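You operate a simulated robot arm through the tools that you are given. There is no shell and no other tool.

You run a simulated robot arm. Do the job below in one go: nothing can be reset, and whatever is moved stays where it is left.

## Task
Put things in order on the top of the mould bench. At the end: the black port cap stands where the purple tall stop block stood; the blue can stands where the black port cap stood; the pleated oil filter from the top of the mould bench stands where the silver rail grease tub stood; the purple tall stop block stands where the pleated oil filter stood; the silver rail grease tub is on the silver small trivet (marked "3"); whatever was shut is shut again. Leave all else as you found it, and nothing knocked over.
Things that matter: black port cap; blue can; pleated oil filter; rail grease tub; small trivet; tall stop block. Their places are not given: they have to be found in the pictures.

The check looks at the end state, three seconds after you hand in, the way a careful person would. Anything else that was tipped, shoved, dropped, spilled or broken makes it a failure. A push-on lid holds only when it is set on centred and level and pressed home; a screw cap is set on level and turned clockwise until tight.

## Robot
A 5-joint arm with a two-finger parallel gripper, fixed in place. Base frame: the origin is at the foot of the arm, x ahead of it, y to its left, z up; the work surface is at about z = -0.2. Units: cm, degrees, N and s.
With the tool pointing down near the work surface it reaches from about 26 to 60 cm from the base axis. Its first joint turns from -66.0 to 66.0 degrees. The tool tilts only in the upright plane through the base axis and itself; it spins freely about its own axis. Payload 1.57 kg.
The TCP is the grasp point between the finger pads, 3 cm short of the fingertips. In the tool frame z runs along the fingers and y along their closing line. Largest opening 8 cm; finger width 1.7, thickness 1.2; the body of the gripper, 4 by 8.2 cm, starts 8 cm behind the TCP.
Orientation is that of the tool frame in the base frame, as a unit quaternion [x, y, z, w]. With the fingers straight down and closing along the base's y, the tool's x points along the base's -x, its y along +y and its z along -z.

## Interface
- The arm moves only by the tool move_arm. Its argument "rows" is a list of rows, each an object (a shift or turn left out is 0, a gripper value left out holds the last) with "travel": the shift along the base's x, y, z in cm, a list of three; "angular": the turn, a rotation vector about the base's x, y, z in rad, a list of three; "gripper": the opening in per cent of the stroke, from 0 (shut) to 100 (fully open). In form: [{"travel": [x, y, z], "angular": [ax, ay, az], "gripper": gripper}, ...]. A call has 1 to 20 rows; each row shifts and turns the commanded pose from where the row before left it. A row lasts 0.2 s, in which the tool goes at most 5 cm and 8.6 degrees; a call with a longer step from one row to the next is refused whole, and so is a gripper value outside its range. A pose out of reach is approached as far as the arm can. The call stops where the force on the tool passes 40 N (or 10 N more than at its start, if that is more) or the arm is blocked; 0.2 s more then pass. The fingers move at their own pace (about 15.3 cm/s each) and stop on an object; they squeeze with about 21 N. The grip force told is the motor's: it shows also when the fingers shut on nothing. Time passes only in rows, and 0.2 s behind the last, so rows that do not move let the fingers close. It gives the time, the measured TCP pose, the force on the tool (base axes), the opening and the grip force at its end, in the units of the frame above (readings bear some noise), with the torque about the TCP (base axes, N m) and any sound that the robot's microphone picked up, and new pictures: "show" is both (left out), scene, wrist or none.
- Cameras (640 x 400 px; columns grow to the right, rows downward): "scene" is fixed at [6.52, 39.52, 51.13]; the picture's right is [-0.63, -0.78, 0.00], its down [-0.49, 0.39, -0.78] and it looks along [0.61, -0.49, -0.63] (base axes); focal length 256 px, centre (320, 200). "wrist" rides on the gripper at [7.2, -0.7, -12.2] in the tool frame; the picture's right is [0.09, 1.00, 0.00], its down [-0.84, 0.08, -0.54] and it looks along [-0.54, 0.05, 0.84] (tool axes); focal length 238 px, centre (320, 200).
- measure_at(camera, pixels): for up to 12 pixels [column, row] of the newest picture of that camera ("zoom" is the newest enlarged one), the place [x, y, z] in the base frame of the surface seen there, good to about 0.2 cm, but the place of the scene camera against the robot may be out by one fixed shift of up to 2.5 cm in any direction. The clock stands still meanwhile.
- inspect(camera, box): a new picture of the part [left, top, right, bottom] of that camera's present view, enlarged. The clock stands still meanwhile.
- finish_job(): hands the job in; it is judged then, once.

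Leave the gripper open and the arm clear of the work at the hand-in unless told otherwise.

The tools are called after "Emit:" as a command line: name --argument value ..., lists and objects as JSON in quotes. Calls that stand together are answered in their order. move_arm: Moves the arm, as the interface text tells. Its arguments: {"type":"object","properties":{"rows":{"type":"array","items":{"type":"object","properties":{"travel":{"type":"array","items":{"type":"number"}},"angular":{"type":"array","items":{"type":"number"}},"gripper":{"type":"number"}}}},"show":{"type":"string","enum":["both","scene","wrist","none"]}},"required":["rows"]} The other tools are called the same way: measure_at (camera, pixels) gives the place of the surface under pixels of a picture; inspect (camera, box) takes an enlarged picture of a part of a camera's view; finish_job () hands the job in.

At the start:

```text
time: 0.0
position: [42.59, 9.35, 34.59]
tcp_rot: [0.0, 1.0, 0.0, 0.0]
contact_force: [1.4, -0.2, -1.0]
moment: [0.0, 0.01, 0.0]
width: 8.03
finger_force: 0.0
```

scene: 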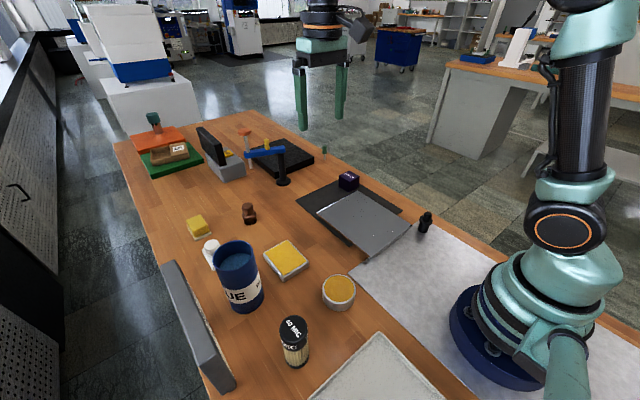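
wrist: 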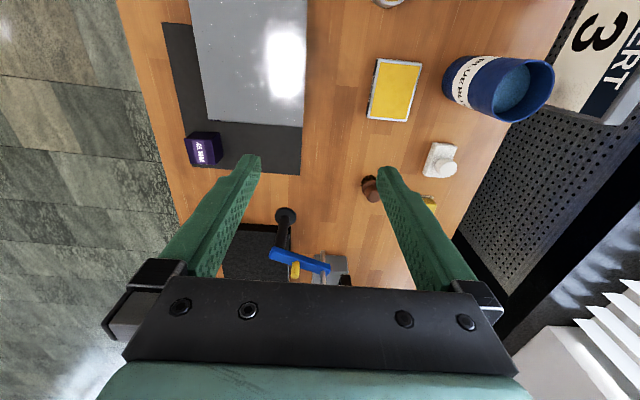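

I'll begin by enlarging parts of the scene view to tell the objects apart, before moving anything.

Emit:
inspect --camera "scene" --box '[160, 200, 400, 400]'

Emit:
inspect --camera "scene" --box '[110, 100, 350, 250]'

Emit:
inspect --camera "scene" --box '[290, 140, 450, 270]'

Emit:
inspect --camera "wrist" --box '[140, 0, 640, 300]'

```text
2.00 times, centred on (280, 300) of scene
```

zoom: 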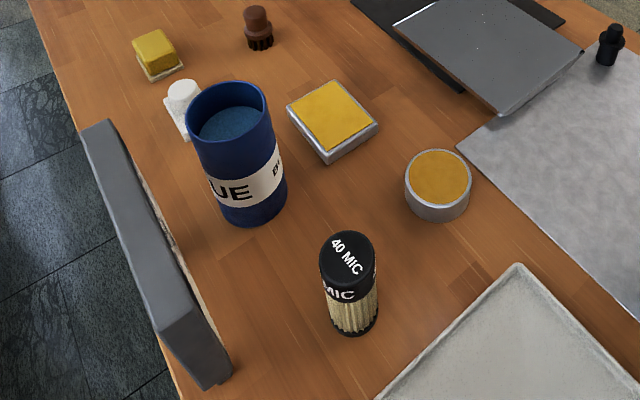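

```text
2.67 times, centred on (230, 175) of scene
```

zoom: 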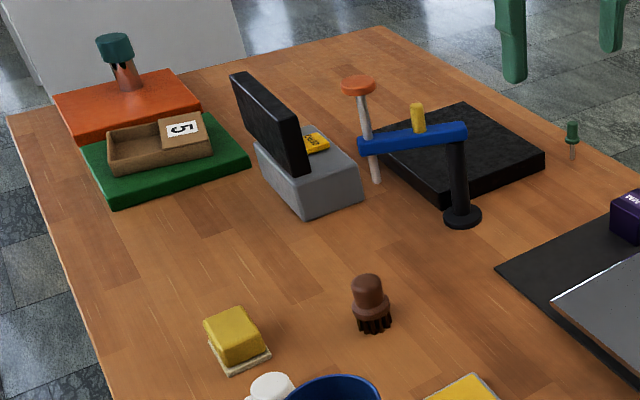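

```text
3.08 times, centred on (370, 205) of scene
```

zoom: 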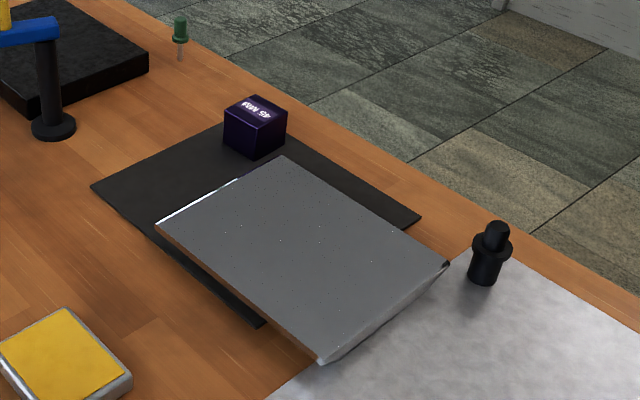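

```text
1.28 times, centred on (390, 150) of wrist
```

zoom: 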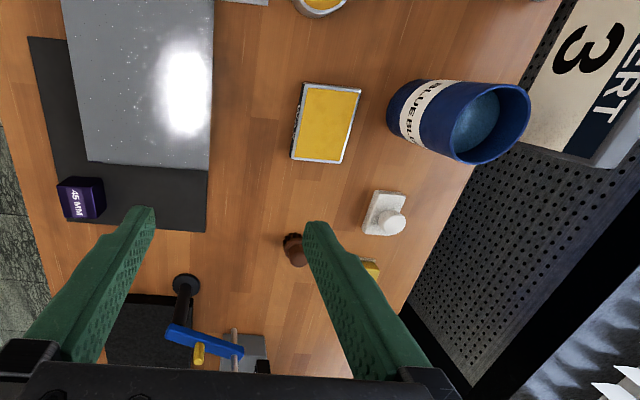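

I see a purple block "45 MM" at about (348,181), a black cap-like thing at (425,222), a pleated filter "40 MIC" at (294,342), a round silver tub with yellow at (339,291), a square silver/yellow one at (286,258), a big blue cylinder at (240,275). I'll measure these first.

Emit:
measure_at --camera "scene" --pixels '[[348, 176], [425, 215], [293, 325], [339, 288], [286, 256], [236, 262], [210, 245], [199, 222], [248, 208], [372, 225], [375, 375], [200, 330]]'

Emit:
measure_at --camera "wrist" --pixels '[[205, 140], [395, 90], [440, 155], [470, 85], [512, 90], [370, 185], [600, 40], [445, 165], [286, 214], [250, 100], [350, 60]]'

Emit:
inspect --camera "scene" --box '[260, 235, 360, 315]'

Emit:
inspect --camera "wrist" --box '[340, 0, 640, 190]'

```text
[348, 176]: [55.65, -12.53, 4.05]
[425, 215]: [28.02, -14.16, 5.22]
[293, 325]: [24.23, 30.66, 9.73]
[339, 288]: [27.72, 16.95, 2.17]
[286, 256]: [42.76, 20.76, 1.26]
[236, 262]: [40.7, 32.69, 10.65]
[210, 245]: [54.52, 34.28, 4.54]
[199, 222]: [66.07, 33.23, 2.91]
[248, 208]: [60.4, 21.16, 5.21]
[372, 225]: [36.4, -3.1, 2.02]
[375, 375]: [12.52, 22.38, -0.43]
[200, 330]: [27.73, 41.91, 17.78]
```

```text
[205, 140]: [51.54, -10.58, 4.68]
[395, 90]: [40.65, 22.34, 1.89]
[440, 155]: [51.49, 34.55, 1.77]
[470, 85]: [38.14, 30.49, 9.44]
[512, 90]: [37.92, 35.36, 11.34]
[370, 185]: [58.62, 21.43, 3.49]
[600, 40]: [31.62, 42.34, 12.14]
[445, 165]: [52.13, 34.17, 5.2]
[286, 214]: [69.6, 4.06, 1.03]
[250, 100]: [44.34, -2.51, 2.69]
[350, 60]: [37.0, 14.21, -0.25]
```

```text
5.00 times, centred on (310, 275) of scene
```

zoom: 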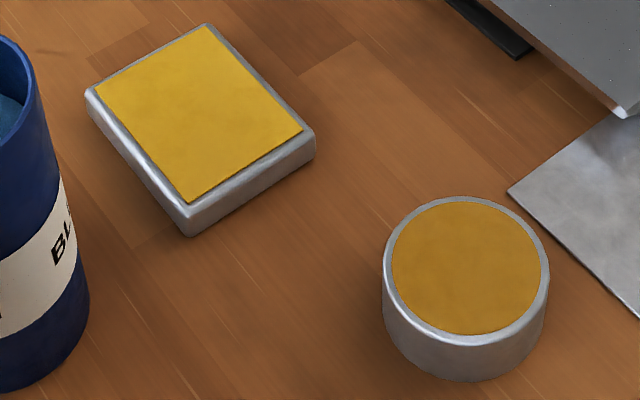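

```text
2.11 times, centred on (490, 95) of wrist
```

zoom: 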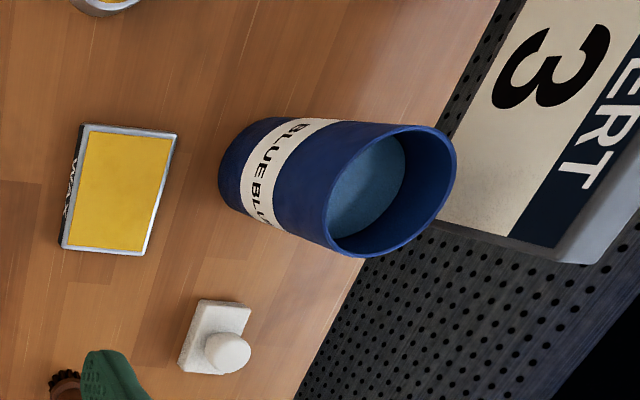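

The wrist and scene readings differ by roughly (+2, -2, -0.6), so I'll trust the wrist camera. I need closer looks: next I pull the arm back towards the base and to the left, staying high, to see the near-left items from the wrist.

Emit:
move_arm --rows '[{"travel": [-4, 2.5, 0], "gripper": 100}, {"travel": [-4, 2.5, 0]}, {"travel": [-3, 2.5, 0]}, {"travel": [0, 2, 0]}, {"travel": [0, 0, 0]}, {"travel": [0, 0, 0]}]'

```text
time: 1.4
position: [31.44, 18.61, 34.66]
tcp_rot: [0.0, 1.0, -0.001, 0.001]
contact_force: [-0.6, -0.7, -0.1]
moment: [0.0, 0.01, -0.01]
width: 7.98
finger_force: 0.2
```

scene: 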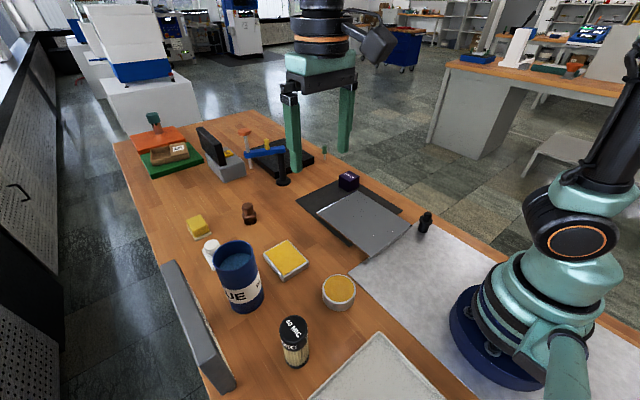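
wrist: 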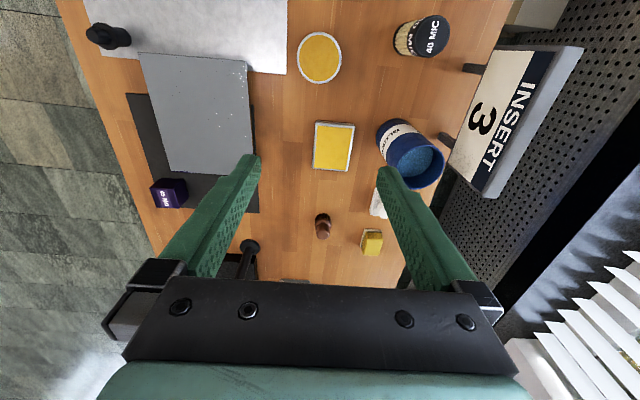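

The sign reads "INSERT 3". I'll enlarge the wrist view for the details of the tubs, can, filter, slab and sign.

Emit:
inspect --camera "wrist" --box '[280, 0, 600, 200]'

Emit:
inspect --camera "wrist" --box '[70, 0, 310, 220]'

Emit:
measure_at --camera "wrist" --pixels '[[171, 186], [110, 36], [320, 58], [333, 146], [435, 34], [396, 125], [415, 165], [195, 110], [500, 120], [220, 30], [140, 150], [270, 150]]'

```text
2.00 times, centred on (440, 100) of wrist
```

zoom: 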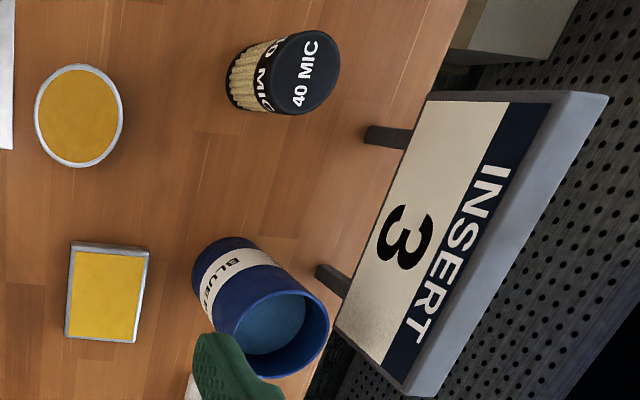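

```text
1.82 times, centred on (190, 110) of wrist
```

zoom: 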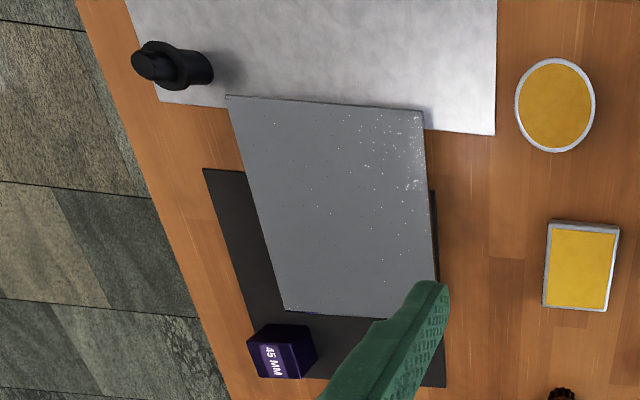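

```text
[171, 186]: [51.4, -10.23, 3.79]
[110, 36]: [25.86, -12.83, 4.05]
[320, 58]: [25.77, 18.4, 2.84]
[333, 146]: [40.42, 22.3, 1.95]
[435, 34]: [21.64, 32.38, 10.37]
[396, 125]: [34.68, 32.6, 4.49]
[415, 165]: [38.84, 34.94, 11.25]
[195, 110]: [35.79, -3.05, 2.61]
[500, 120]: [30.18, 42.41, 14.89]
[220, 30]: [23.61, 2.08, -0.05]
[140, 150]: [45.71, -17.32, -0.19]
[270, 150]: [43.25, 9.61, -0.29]
```

No trivet marked "3" is seen yet. I'll enlarge the far end of the bench in the scene view, plus the slab region and the light tray near (375,375).

Emit:
inspect --camera "scene" --box '[130, 105, 210, 185]'

Emit:
inspect --camera "scene" --box '[190, 115, 290, 190]'

Emit:
inspect --camera "scene" --box '[290, 165, 440, 265]'

Emit:
inspect --camera "scene" --box '[280, 310, 480, 400]'

Emit:
inspect --camera "scene" --box '[180, 195, 270, 285]'

```text
5.00 times, centred on (170, 145) of scene
```

zoom: 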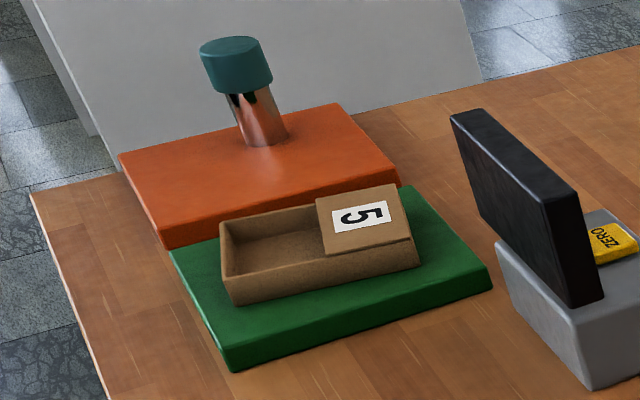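

```text
5.33 times, centred on (240, 152) of scene
```

zoom: 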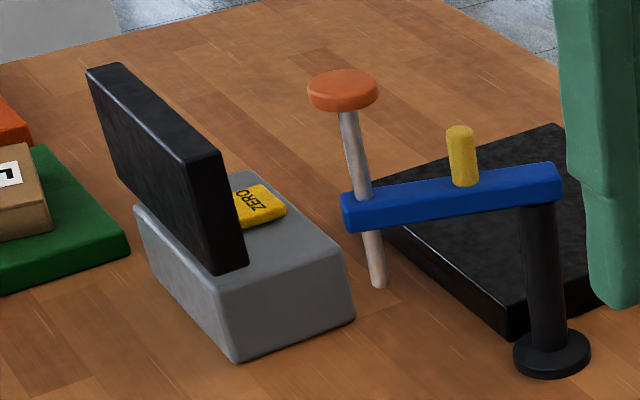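

```text
4.00 times, centred on (365, 215) of scene
```

zoom: 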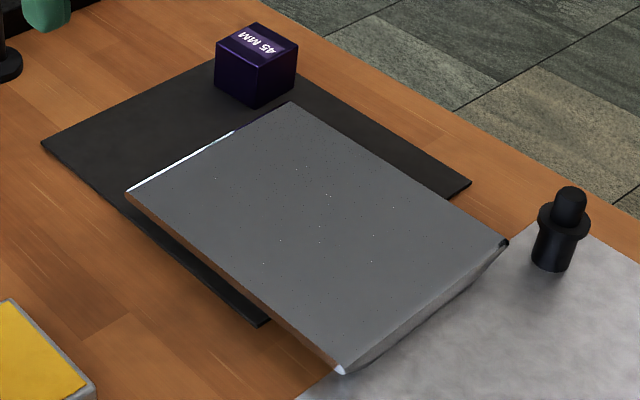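

```text
3.20 times, centred on (380, 355) of scene
```

zoom: 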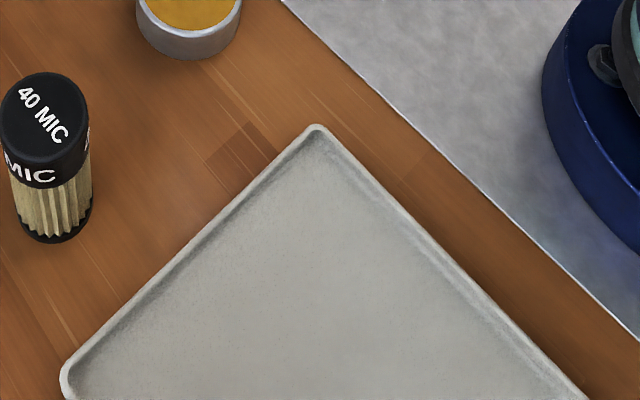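

```text
4.44 times, centred on (225, 240) of scene
```

zoom: 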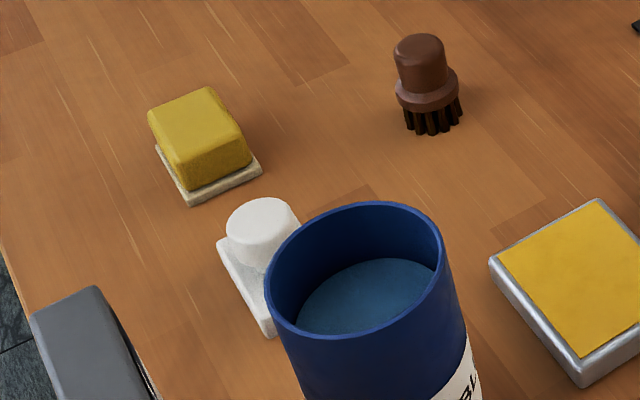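

The slab at wrist (195,110) seems raised above the black mat; something may be under it. I'll measure its corners and those of the mat, and the tub's and block's edges.

Emit:
measure_at --camera "wrist" --pixels '[[140, 55], [246, 62], [250, 150], [170, 170], [128, 96], [258, 210], [158, 215], [143, 100], [200, 56], [195, 171], [247, 110]]'

Emit:
inspect --camera "wrist" --box '[130, 40, 270, 130]'

Emit:
inspect --camera "wrist" --box '[120, 130, 280, 240]'

```text
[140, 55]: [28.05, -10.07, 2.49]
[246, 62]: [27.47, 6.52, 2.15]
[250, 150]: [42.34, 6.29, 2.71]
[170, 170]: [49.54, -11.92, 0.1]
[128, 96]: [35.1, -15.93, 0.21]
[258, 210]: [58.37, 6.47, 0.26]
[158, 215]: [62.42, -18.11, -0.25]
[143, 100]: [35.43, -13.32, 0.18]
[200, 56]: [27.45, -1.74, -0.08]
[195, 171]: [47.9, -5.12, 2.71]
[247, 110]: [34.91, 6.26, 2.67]
```

```text
4.44 times, centred on (200, 85) of wrist
```

zoom: 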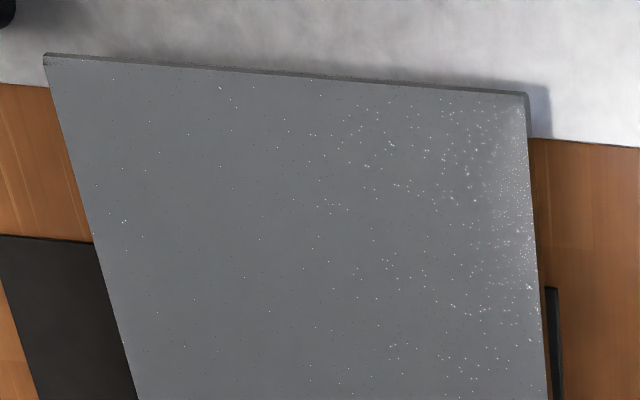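

```text
3.64 times, centred on (200, 185) of wrist
```

zoom: 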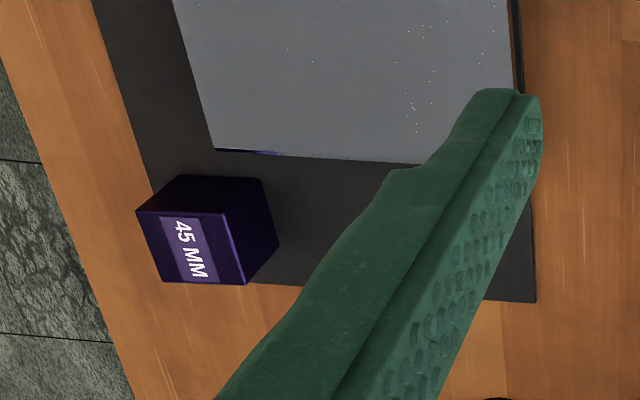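

The plate's top lies at z≈2.7 while the mat is at 0.2; I want to see under it. I'll spin the tool -90° and lower to about (38,14,18), so that the wrist camera looks towards -y at the plate's edge.

Emit:
move_arm --rows '[{"travel": [0.6, -0.4, -1.5], "angular": [0, 0, -0.1428]}, {"travel": [0.6, -0.4, -1.5], "angular": [0, 0, -0.1428]}, {"travel": [0.6, -0.4, -1.5], "angular": [0, 0, -0.1428]}, {"travel": [0.6, -0.4, -1.5], "angular": [0, 0, -0.1428]}, {"travel": [0.6, -0.4, -1.5], "angular": [0, 0, -0.1428]}, {"travel": [0.6, -0.4, -1.5], "angular": [0, 0, -0.1428]}, {"travel": [0.6, -0.4, -1.5], "angular": [0, 0, -0.1428]}, {"travel": [0.6, -0.4, -1.5], "angular": [0, 0, -0.1428]}, {"travel": [0.6, -0.4, -1.5], "angular": [0, 0, -0.1428]}, {"travel": [0.6, -0.4, -1.5], "angular": [0, 0, -0.1428]}, {"travel": [0.6, -0.4, -1.7], "angular": [0, 0, -0.1428]}, {"travel": [0, 0, 0]}]'

```text
time: 4.0
position: [38.21, 14.41, 17.92]
tcp_rot: [0.708, 0.707, -0.001, 0.001]
contact_force: [-0.1, -0.1, 0.4]
moment: [-0.04, -0.01, 0.0]
width: 8.0
finger_force: 0.2
```

scene: 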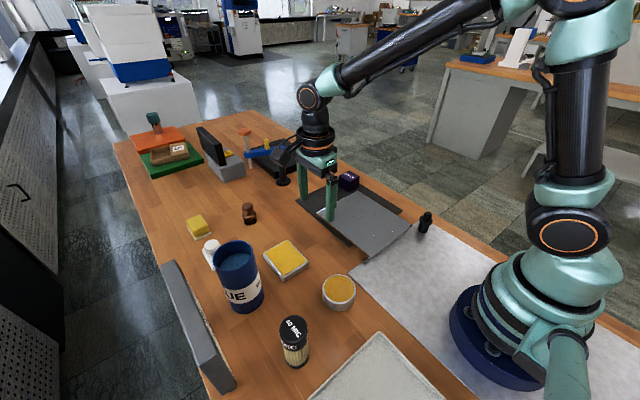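
wrist: 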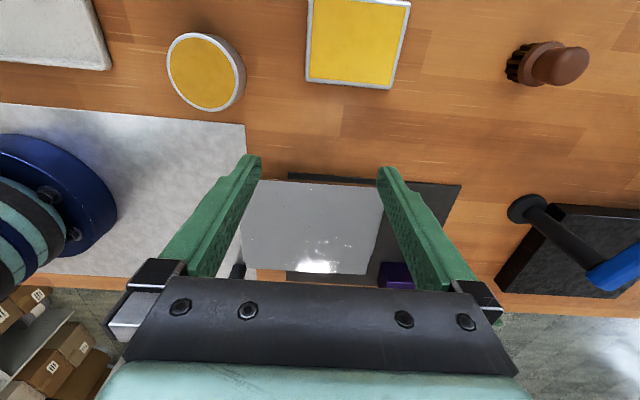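

I'll enlarge the plate region between the fingers, plus the tubs' visible sides.

Emit:
inspect --camera "wrist" --box '[225, 150, 425, 285]'

Emit:
inspect --camera "wrist" --box '[150, 0, 430, 130]'

Emit:
inspect --camera "wrist" --box '[0, 270, 140, 400]'

Emit:
measure_at --camera "wrist" --pixels '[[250, 184], [320, 184], [375, 192], [320, 205], [310, 262], [395, 275], [205, 70], [357, 40], [395, 85], [310, 78]]'

```text
2.96 times, centred on (325, 218) of wrist
```

zoom: 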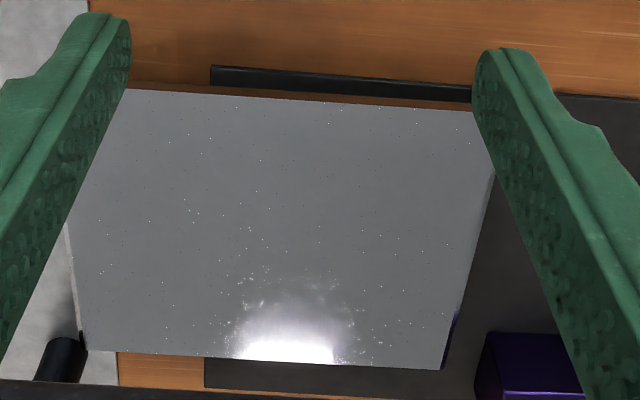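

```text
2.29 times, centred on (290, 65) of wrist
```

zoom: 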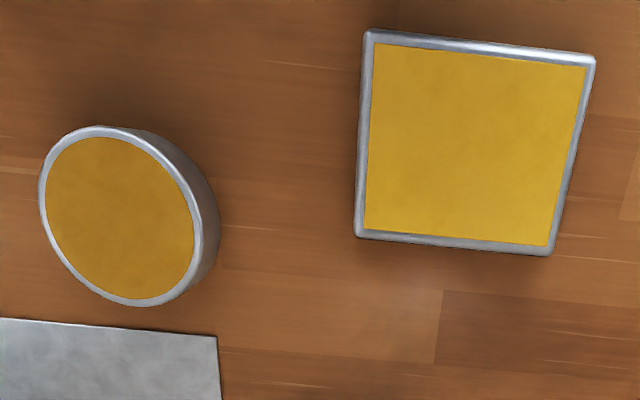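

```text
3.08 times, centred on (70, 335) of wrist
```

zoom: 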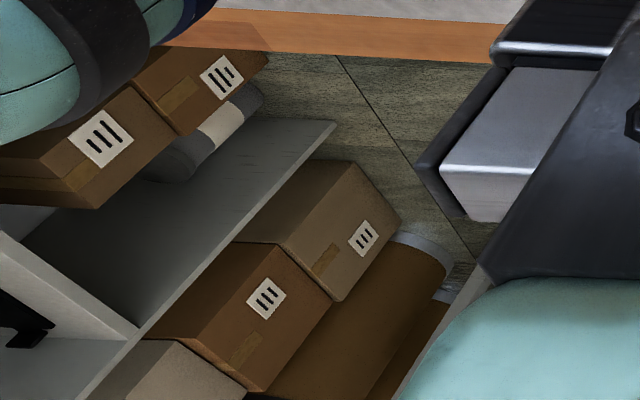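

```text
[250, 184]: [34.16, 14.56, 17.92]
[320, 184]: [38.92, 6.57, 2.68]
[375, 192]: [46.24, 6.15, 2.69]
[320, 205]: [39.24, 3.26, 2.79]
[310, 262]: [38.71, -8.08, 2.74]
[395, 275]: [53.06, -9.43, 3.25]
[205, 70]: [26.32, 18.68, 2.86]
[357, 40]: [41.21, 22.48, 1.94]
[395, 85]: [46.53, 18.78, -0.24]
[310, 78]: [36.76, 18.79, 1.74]
```

The plate is a solid polished block with mirror sides. The rectangular silver thing had lettering on its -y side in the first view, so I'll spin the tool 180° to look towards +y and read the sides of both silver items.

Emit:
move_arm --rows '[{"travel": [0, -0.5, 0.5], "angular": [0, 0, 0.1496]}, {"travel": [0, -0.5, 0], "angular": [0, 0, 0.1496]}, {"travel": [0, -0.5, 0], "angular": [0, 0, 0.1496]}, {"travel": [0, -0.5, 0], "angular": [0, 0, 0.1496]}, {"travel": [0, -0.5, 0], "angular": [0, 0, 0.1496]}, {"travel": [0, -0.5, 0], "angular": [0, 0, 0.1496]}, {"travel": [0, -0.5, 0], "angular": [0, 0, 0.1496]}, {"travel": [0, -0.5, 0], "angular": [0, 0, 0.1496]}, {"travel": [0, -0.5, 0], "angular": [0, 0, 0.1496]}, {"travel": [0, -0.5, 0], "angular": [0, 0, 0.1496]}, {"travel": [0, -0.5, 0], "angular": [0, 0, 0.1496]}, {"travel": [0, -0.5, 0], "angular": [0, 0, 0.1496]}, {"travel": [0, -0.5, 0], "angular": [0, 0, 0.1496]}, {"travel": [0, -0.5, 0], "angular": [0, 0, 0.1496]}, {"travel": [0, -0.5, 0], "angular": [0, 0, 0.1496]}, {"travel": [0, -0.5, 0], "angular": [0, 0, 0.1496]}, {"travel": [0, -0.5, 0], "angular": [0, 0, 0.1496]}, {"travel": [0, -0.5, 0], "angular": [0, 0, 0.1496]}, {"travel": [0, -0.5, 0], "angular": [0, 0, 0.1496]}, {"travel": [0, -0.5, 0], "angular": [0, 0, 0.1496]}]' --show "none"

Emit:
move_arm --rows '[{"travel": [0, 0, -1], "angular": [0, 0, 0.1496]}, {"travel": [0, 0, -1]}, {"travel": [0, 0, 0]}]' --show "wrist"

```text
time: 8.2
position: [38.13, 4.38, 18.32]
tcp_rot: [-0.653, 0.757, 0.0, 0.0]
contact_force: [-0.1, 0.0, -0.3]
moment: [-0.05, -0.04, 0.0]
width: 8.0
finger_force: 0.0
```

```text
time: 9.0
position: [38.25, 4.51, 16.2]
tcp_rot: [0.708, -0.706, 0.0, -0.001]
contact_force: [0.1, -1.1, 0.8]
moment: [0.02, 0.01, -0.01]
width: 8.01
finger_force: 0.0
```

wrist: 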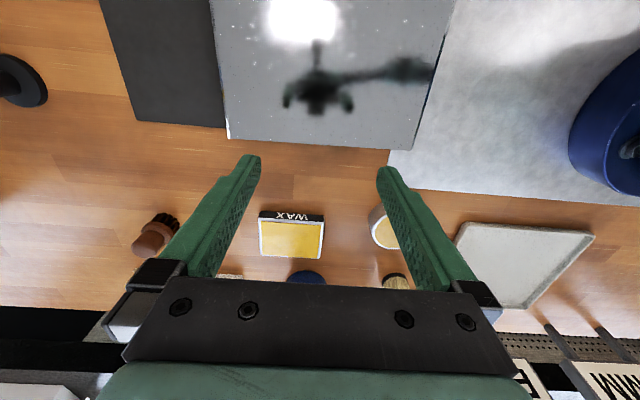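

The rectangular one reads "WAX" — so not the trivet and not the grease. I'll zoom on the round one and on the signs at bottom right (530–640,360–400).

Emit:
inspect --camera "wrist" --box '[250, 195, 430, 290]'

Emit:
inspect --camera "wrist" --box '[480, 290, 640, 400]'

Emit:
inspect --camera "wrist" --box '[0, 290, 140, 400]'

```text
3.56 times, centred on (340, 242) of wrist
```

zoom: 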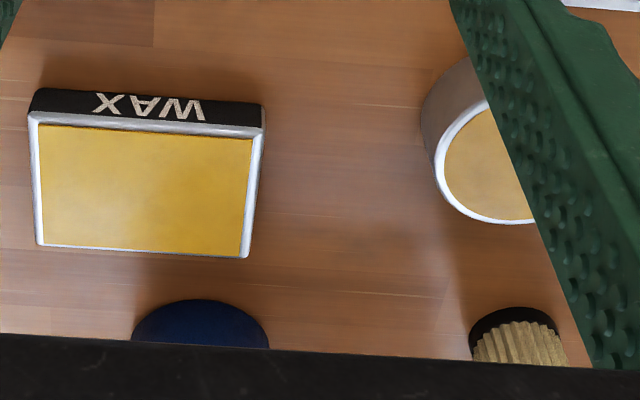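

```text
3.64 times, centred on (560, 345) of wrist
```

zoom: 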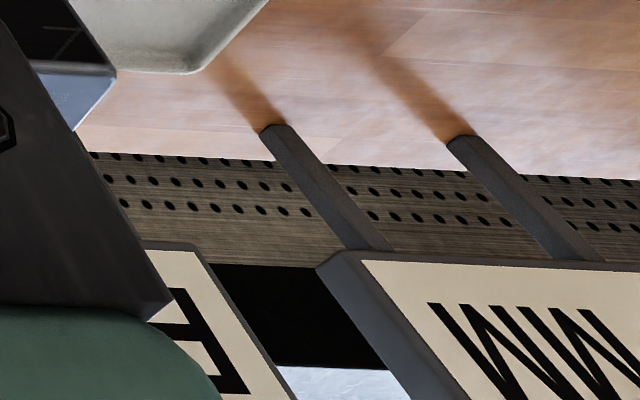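

```text
3.64 times, centred on (70, 345) of wrist
```

zoom: 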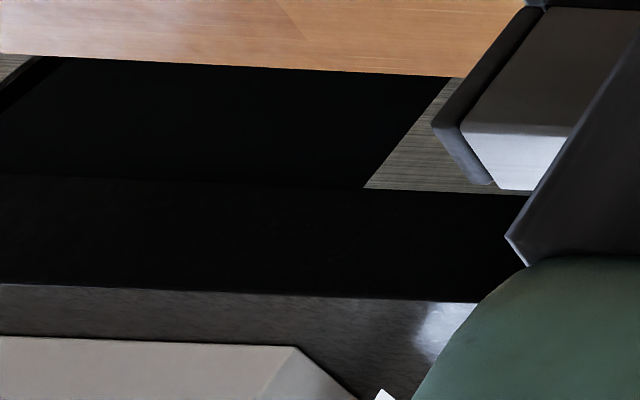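

The round one is likely the rail grease tub. Still missing: the trivet marked "3", and there are more signs near x<20 on the left. I'll spin another +90° to look back (towards -x) over the tray and that left-near area.

Emit:
move_arm --rows '[{"travel": [-0.5, 1.5, 1.5], "angular": [0, 0, 0.1428]}, {"travel": [-0.5, 1.5, 1.5], "angular": [0, 0, 0.1428]}, {"travel": [-0.5, 1.5, 1.5], "angular": [0, 0, 0.1428]}, {"travel": [-0.5, 1.5, 1.5], "angular": [0, 0, 0.1428]}, {"travel": [-0.5, 1.5, 1.5], "angular": [0, 0, 0.1428]}, {"travel": [-0.5, 1.5, 1.5], "angular": [0, 0, 0.1428]}, {"travel": [-0.5, 1.5, 1.5], "angular": [0, 0, 0.1428]}, {"travel": [-0.5, 1.5, 1.5], "angular": [0, 0, 0.1428]}, {"travel": [-0.5, 1.5, 1.5], "angular": [0, 0, 0.1428]}, {"travel": [-0.5, 1.5, 1.5], "angular": [0, 0, 0.1428]}, {"travel": [-0.5, 1.5, 1.5], "angular": [0, 0, 0.1428]}, {"travel": [0, 0, 0]}]'

```text
time: 11.6
position: [32.72, 20.95, 32.67]
tcp_rot: [1.0, 0.002, 0.0, 0.0]
contact_force: [0.6, 0.0, 0.0]
moment: [0.02, -0.02, 0.03]
width: 7.99
finger_force: 0.1
```

scene: 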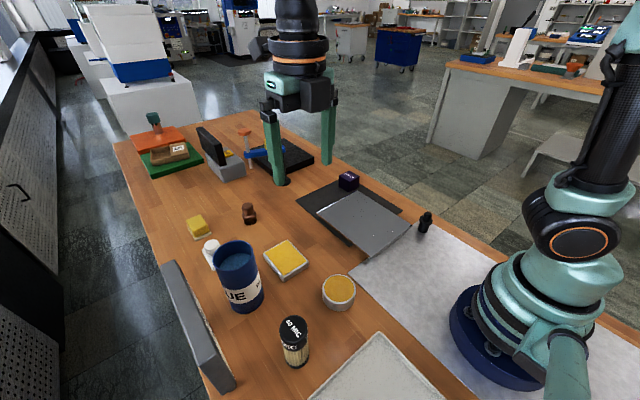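
wrist: 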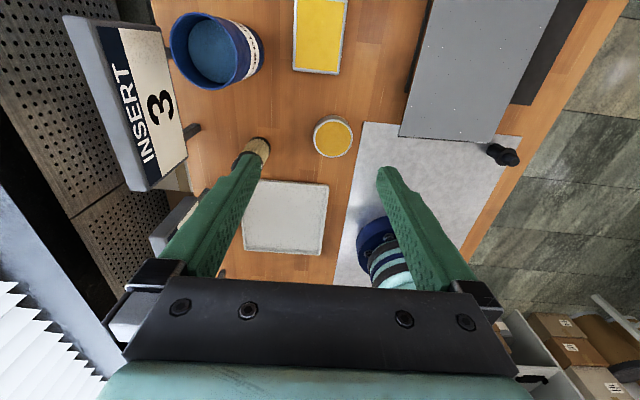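

The tray at (285,215) is empty. I'll zoom on the round tub, the second sign at (170,235), and the tray.

Emit:
inspect --camera "wrist" --box '[290, 90, 390, 180]'

Emit:
inspect --camera "wrist" --box '[130, 150, 350, 285]'

Emit:
inspect --camera "wrist" --box '[150, 0, 290, 100]'

Emit:
inspect --camera "wrist" --box '[400, 0, 560, 180]'

```text
4.44 times, centred on (340, 135) of wrist
```

zoom: 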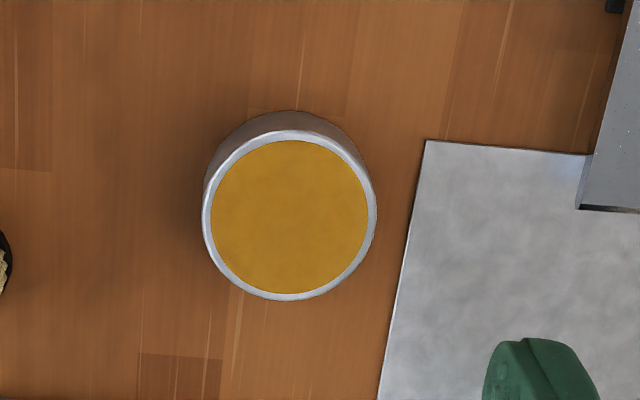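

```text
2.91 times, centred on (240, 218) of wrist
```

zoom: 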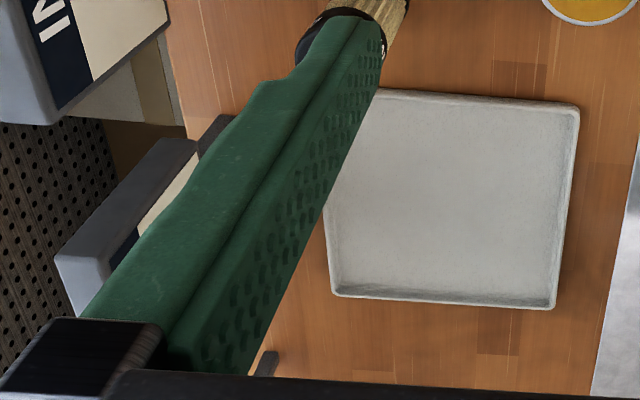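

```text
4.00 times, centred on (220, 50) of wrist
```

zoom: 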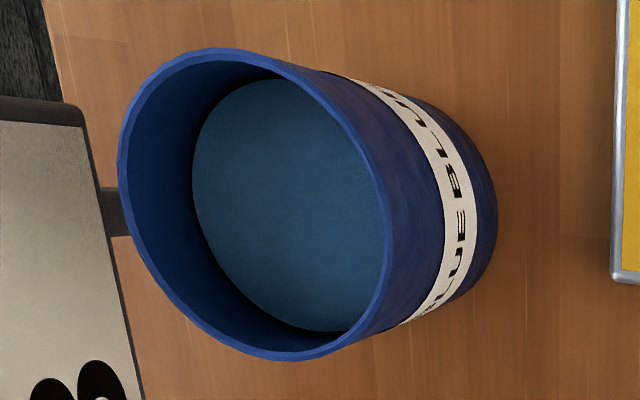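

```text
2.22 times, centred on (480, 90) of wrist
```

zoom: 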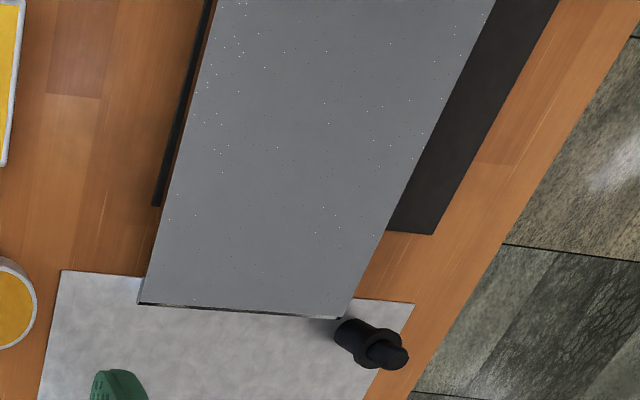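

The can is open with blue paste inside. The trivet isn't here, so I'll spin back and go look at the far end of the bench from (50,12,28).

Emit:
move_arm --rows '[{"travel": [0.9, -0.5, 0], "angular": [0, 0, -0.1496]}, {"travel": [0.9, -0.5, 0], "angular": [0, 0, -0.1496]}, {"travel": [0.9, -0.5, 0], "angular": [0, 0, -0.1496]}, {"travel": [0.9, -0.5, 0], "angular": [0, 0, -0.1496]}, {"travel": [0.9, -0.5, 0], "angular": [0, 0, -0.1496]}, {"travel": [0.9, -0.5, 0], "angular": [0, 0, -0.1496]}, {"travel": [0.9, -0.5, 0], "angular": [0, 0, -0.1496]}, {"travel": [0.9, -0.5, 0], "angular": [0, 0, -0.1496]}, {"travel": [0.9, -0.5, 0], "angular": [0, 0, -0.1496]}, {"travel": [0.9, -0.5, 0], "angular": [0, 0, -0.1496]}, {"travel": [0.9, -0.5, 0], "angular": [0, 0, -0.1496]}, {"travel": [0.9, -0.5, 0], "angular": [0, 0, -0.1496]}, {"travel": [0.9, -0.5, 0], "angular": [0, 0, -0.1496]}, {"travel": [0.9, -0.5, 0], "angular": [0, 0, -0.1496]}, {"travel": [0.9, -0.5, 0], "angular": [0, 0, -0.1496]}, {"travel": [0.9, -0.5, 0], "angular": [0, 0, -0.1496]}, {"travel": [0.9, -0.5, 0], "angular": [0, 0, -0.1496]}, {"travel": [0.9, -0.5, 0], "angular": [0, 0, -0.1496]}, {"travel": [0.9, -0.5, 0], "angular": [0, 0, -0.1496]}, {"travel": [0.9, -0.5, 0], "angular": [0, 0, -0.1496]}]' --show "none"

Emit:
move_arm --rows '[{"travel": [0, 0, -2], "angular": [0, 0, -0.1496]}, {"travel": [0, 0, -2]}, {"travel": [0, 0, 0]}]' --show "wrist"

```text
time: 15.8
position: [50.7, 10.97, 32.83]
tcp_rot: [-0.074, 0.997, -0.001, 0.0]
contact_force: [0.3, 0.1, -0.2]
moment: [-0.01, -0.02, 0.01]
width: 7.99
finger_force: 0.0
```

```text
time: 16.6
position: [50.49, 10.91, 28.75]
tcp_rot: [-0.001, 1.0, 0.0, -0.001]
contact_force: [0.6, -0.1, -0.6]
moment: [0.04, 0.02, 0.0]
width: 8.01
finger_force: 0.1
```

wrist: 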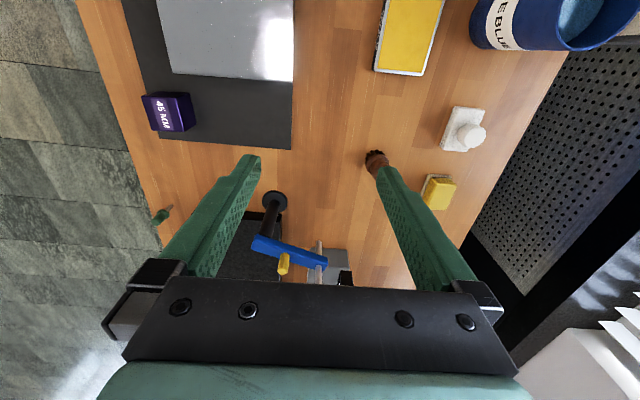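

Still no "3". I'll tilt the tool forward about 30° to look along the far end of the bench.

Emit:
move_arm --rows '[{"travel": [-3, -0.5, 0], "angular": [0, -0.13, 0]}, {"travel": [-3, -0.5, 0], "angular": [0, -0.13, 0]}, {"travel": [-3, -0.5, 0], "angular": [0, -0.13, 0]}, {"travel": [-2, -0.5, 0], "angular": [0, -0.13, 0]}, {"travel": [0, 0, 0]}, {"travel": [0, 0, 0]}]'

```text
time: 18.0
position: [39.63, 8.93, 28.85]
tcp_rot: [-0.013, 0.968, 0.052, 0.246]
contact_force: [0.3, 0.1, 0.6]
moment: [0.0, 0.02, 0.0]
width: 8.0
finger_force: 0.1
out of reach, approached as far as the arm can: row 2, 4
```

scene: 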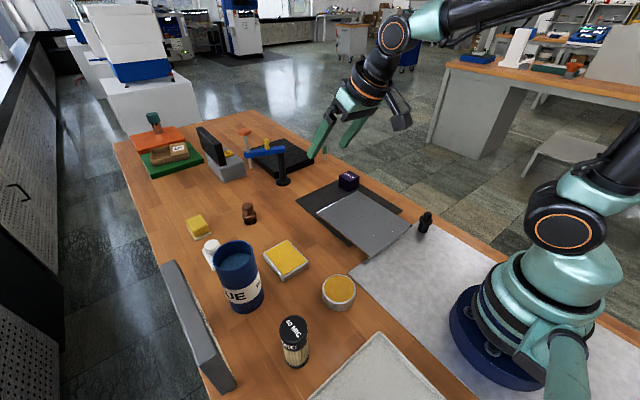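
wrist: 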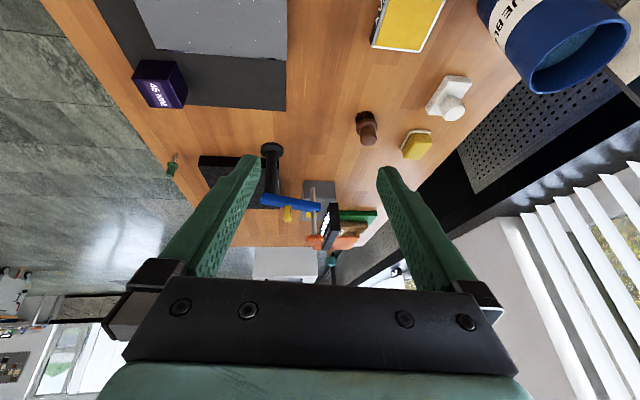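

Emit:
inspect --camera "wrist" --box '[240, 130, 400, 280]'

Emit:
inspect --camera "wrist" --box '[120, 0, 320, 130]'

Emit:
inspect --camera "wrist" --box '[340, 0, 640, 180]'

Emit:
measure_at --camera "wrist" --pixels '[[235, 175], [320, 190], [345, 215], [350, 240], [272, 150], [170, 165], [366, 130], [418, 145], [445, 85], [450, 105]]'

```text
2.67 times, centred on (320, 205) of wrist
```

zoom: 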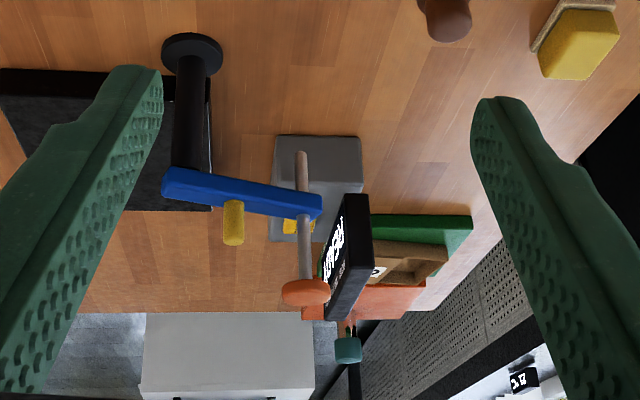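

```text
3.08 times, centred on (220, 65) of wrist
```

zoom: 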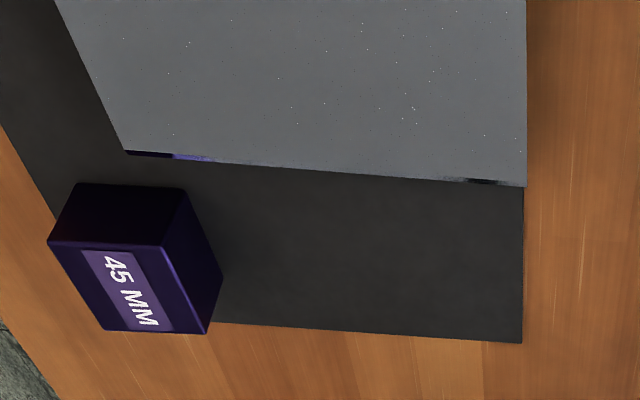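

```text
2.13 times, centred on (490, 90) of wrist
```

zoom: 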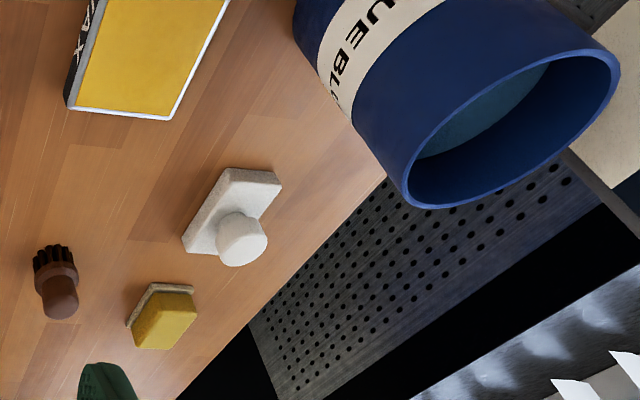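

```text
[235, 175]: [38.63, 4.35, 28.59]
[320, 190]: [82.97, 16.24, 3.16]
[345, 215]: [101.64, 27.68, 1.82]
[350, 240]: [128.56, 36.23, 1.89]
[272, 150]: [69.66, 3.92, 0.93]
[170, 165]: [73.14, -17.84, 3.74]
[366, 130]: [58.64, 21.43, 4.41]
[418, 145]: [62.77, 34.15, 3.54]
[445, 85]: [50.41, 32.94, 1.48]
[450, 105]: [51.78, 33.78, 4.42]
```

Only the known items at the far end. Now I'll untilt, and go look at the left-near corner with the other signs (x below 20, y about 40): spin about +135°.

Emit:
move_arm --rows '[{"travel": [-1, 1, 0], "angular": [0, 0.13, 0]}, {"travel": [-1, 1, 0], "angular": [0, 0.13, 0]}, {"travel": [-1, 1, 0], "angular": [0, 0.13, 0]}, {"travel": [-1, 1, 0], "angular": [0, 0.13, 0]}, {"travel": [-1, 0.5, 0], "angular": [0, 0, 0.147]}, {"travel": [-1, 0.5, 0], "angular": [0, 0, 0.147]}, {"travel": [-1, 0.5, 0], "angular": [0, 0, 0.147]}, {"travel": [-1, 0.5, 0], "angular": [0, 0, 0.147]}, {"travel": [0, 0.5, 0], "angular": [0, 0, 0.147]}, {"travel": [0, 0.5, 0], "angular": [0, 0, 0.147]}, {"travel": [0, 0.5, 0], "angular": [0, 0, 0.147]}, {"travel": [0, 0.5, 0], "angular": [0, 0, 0.147]}, {"travel": [0, 0.5, 0], "angular": [0, 0, 0.147]}, {"travel": [0, 0.5, 0], "angular": [0, 0, 0.147]}, {"travel": [0, 0.5, 0], "angular": [0, 0, 0.147]}, {"travel": [0, 0.5, 0], "angular": [0, 0, 0.147]}, {"travel": [0, 0.5, 0], "angular": [0, 0, 0.147]}, {"travel": [0, 0.5, 0], "angular": [0, 0, 0.147]}, {"travel": [0, 0.5, 0], "angular": [0, 0, 0.147]}, {"travel": [0, 0.5, 0], "angular": [0, 0, 0.147]}]' --show "wrist"

```text
time: 22.2
position: [31.71, 20.88, 28.96]
tcp_rot: [0.923, -0.384, -0.012, 0.017]
contact_force: [0.3, 0.0, -0.7]
moment: [0.02, 0.05, -0.01]
width: 8.0
finger_force: 0.1
out of reach, approached as far as the arm can: row 3
```

wrist: 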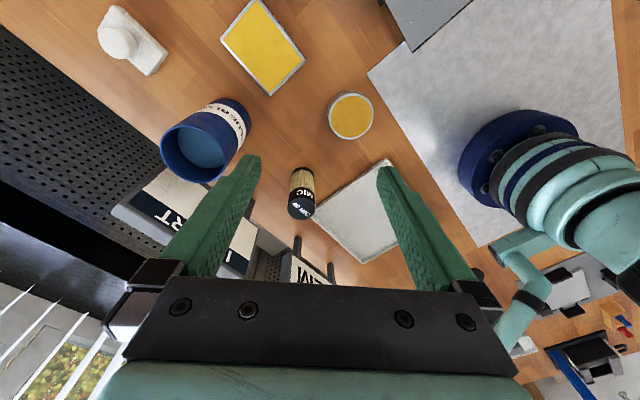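

I'll continue the spin by +45° and move over to about (20,30,32) to read the second sign and see the near-left corner.

Emit:
move_arm --rows '[{"travel": [-2, 1.5, 0.5], "angular": [0, 0, 0.131]}, {"travel": [-2, 1.5, 0.5], "angular": [0, 0, 0.131]}, {"travel": [-2, 1.5, 0.5], "angular": [0, 0, 0.131]}, {"travel": [-2, 1.5, 0.5], "angular": [0, 0, 0.131]}, {"travel": [-2, 1.5, 0.5], "angular": [0, 0, 0.131]}, {"travel": [-2, 1.5, 0.5], "angular": [0, 0, 0.131]}, {"travel": [0, 0, 0]}, {"travel": [0, 0, 0]}]'

```text
time: 24.0
position: [19.68, 29.95, 31.78]
tcp_rot: [1.0, -0.002, -0.009, 0.015]
contact_force: [-0.6, -0.2, -0.2]
moment: [0.0, 0.01, 0.0]
width: 7.98
finger_force: 0.1
```

scene: 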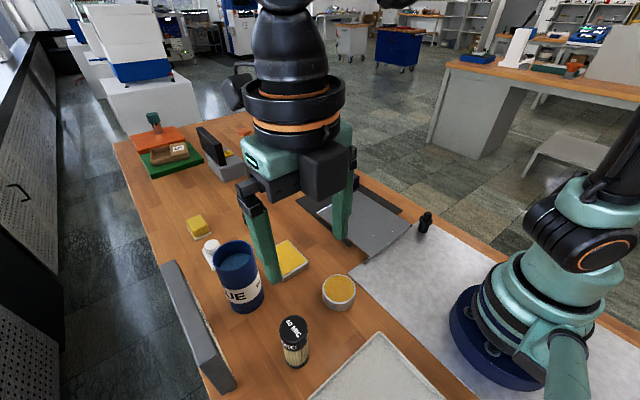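
wrist: 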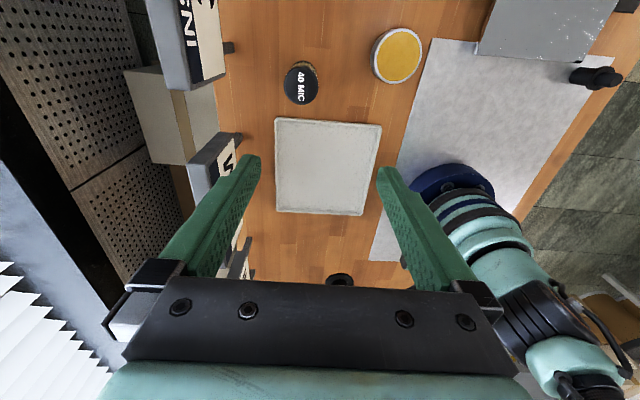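

I see more signs at (215,165), a beige box beyond the edge at (170,115), and something dark at (340,280). Zooming.

Emit:
inspect --camera "wrist" --box '[120, 0, 300, 160]'

Emit:
inspect --camera "wrist" --box '[170, 110, 300, 290]'

Emit:
inspect --camera "wrist" --box '[250, 200, 410, 290]'

Emit:
measure_at --camera "wrist" --pixels '[[160, 110], [205, 110], [215, 170], [340, 280], [320, 165], [400, 55], [300, 88], [240, 250]]'

```text
2.50 times, centred on (210, 80) of wrist
```

zoom: 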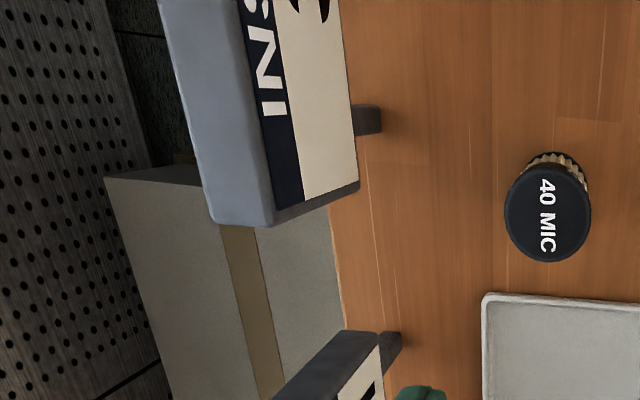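

```text
2.22 times, centred on (235, 200) of wrist
```

zoom: 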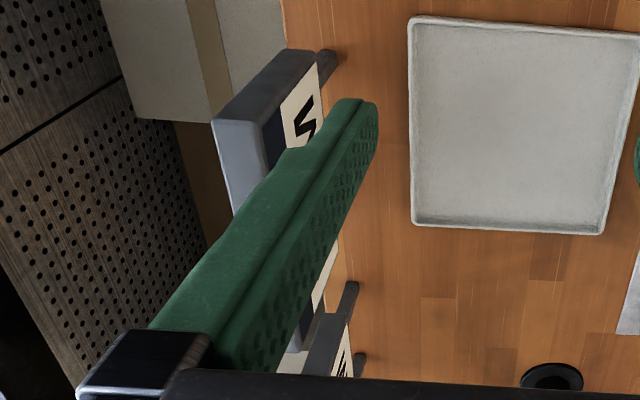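

```text
4.00 times, centred on (330, 245) of wrist
```

zoom: 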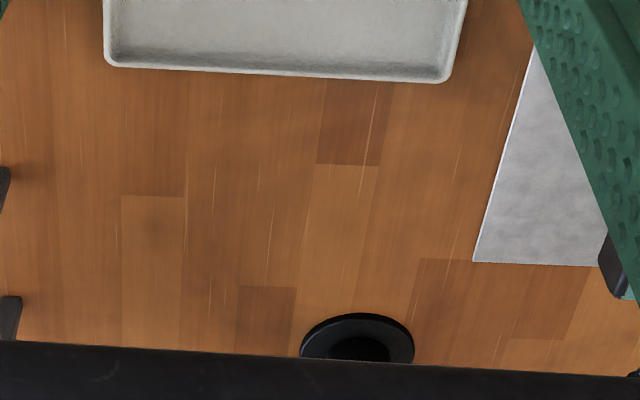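

```text
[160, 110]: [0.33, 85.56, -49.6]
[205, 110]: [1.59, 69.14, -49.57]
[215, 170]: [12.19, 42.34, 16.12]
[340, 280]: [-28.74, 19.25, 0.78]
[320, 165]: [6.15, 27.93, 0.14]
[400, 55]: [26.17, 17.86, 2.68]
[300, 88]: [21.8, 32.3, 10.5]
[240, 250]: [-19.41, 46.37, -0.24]
```

The beige box is on the floor (z≈-50), and the dark ring far behind is out of reach. Next I look from the -y side at the polished plate's hidden faces and the black cap: go to about (38,-14,18), camera looking towards +y.

Emit:
move_arm --rows '[{"travel": [1.8, -4, 0], "angular": [0, 0, -0.1428]}, {"travel": [1.8, -4, 0], "angular": [0, 0, -0.1428]}, {"travel": [1.8, -4, 0], "angular": [0, 0, -0.1428]}, {"travel": [1.8, -4, 0], "angular": [0, 0, -0.1428]}, {"travel": [1.8, -4, 0], "angular": [0, 0, -0.1428]}, {"travel": [1.8, -4, 0], "angular": [0, 0, -0.1428]}, {"travel": [1.8, -4, 0], "angular": [0, 0, -0.1428]}, {"travel": [1.8, -4, 0], "angular": [0, 0, -0.1428]}, {"travel": [1.8, -4, 0], "angular": [0, 0, -0.1428]}, {"travel": [1.8, -4, 0], "angular": [0, 0, -0.1428]}, {"travel": [0.5, -4, 0], "angular": [0, 0, -0.1428]}, {"travel": [0, 0, -3]}, {"travel": [0, 0, -3]}, {"travel": [0, 0, -3]}, {"travel": [0, 0, -3]}, {"travel": [0, 0, 0]}]' --show "wrist"

```text
time: 27.4
position: [38.22, -14.08, 19.88]
tcp_rot: [-0.705, 0.709, 0.018, -0.008]
contact_force: [0.6, 0.1, -0.1]
moment: [0.01, 0.01, 0.01]
width: 7.97
finger_force: 0.0
```

wrist: 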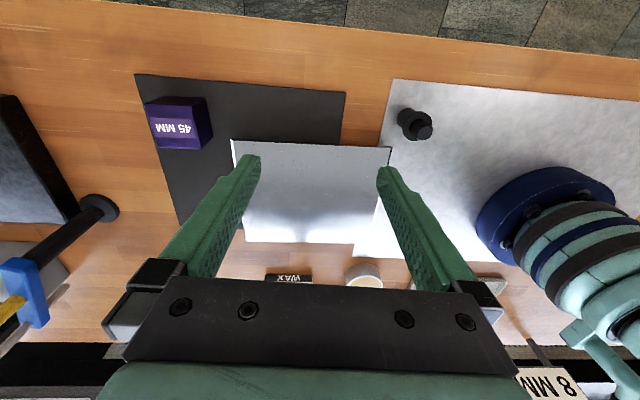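

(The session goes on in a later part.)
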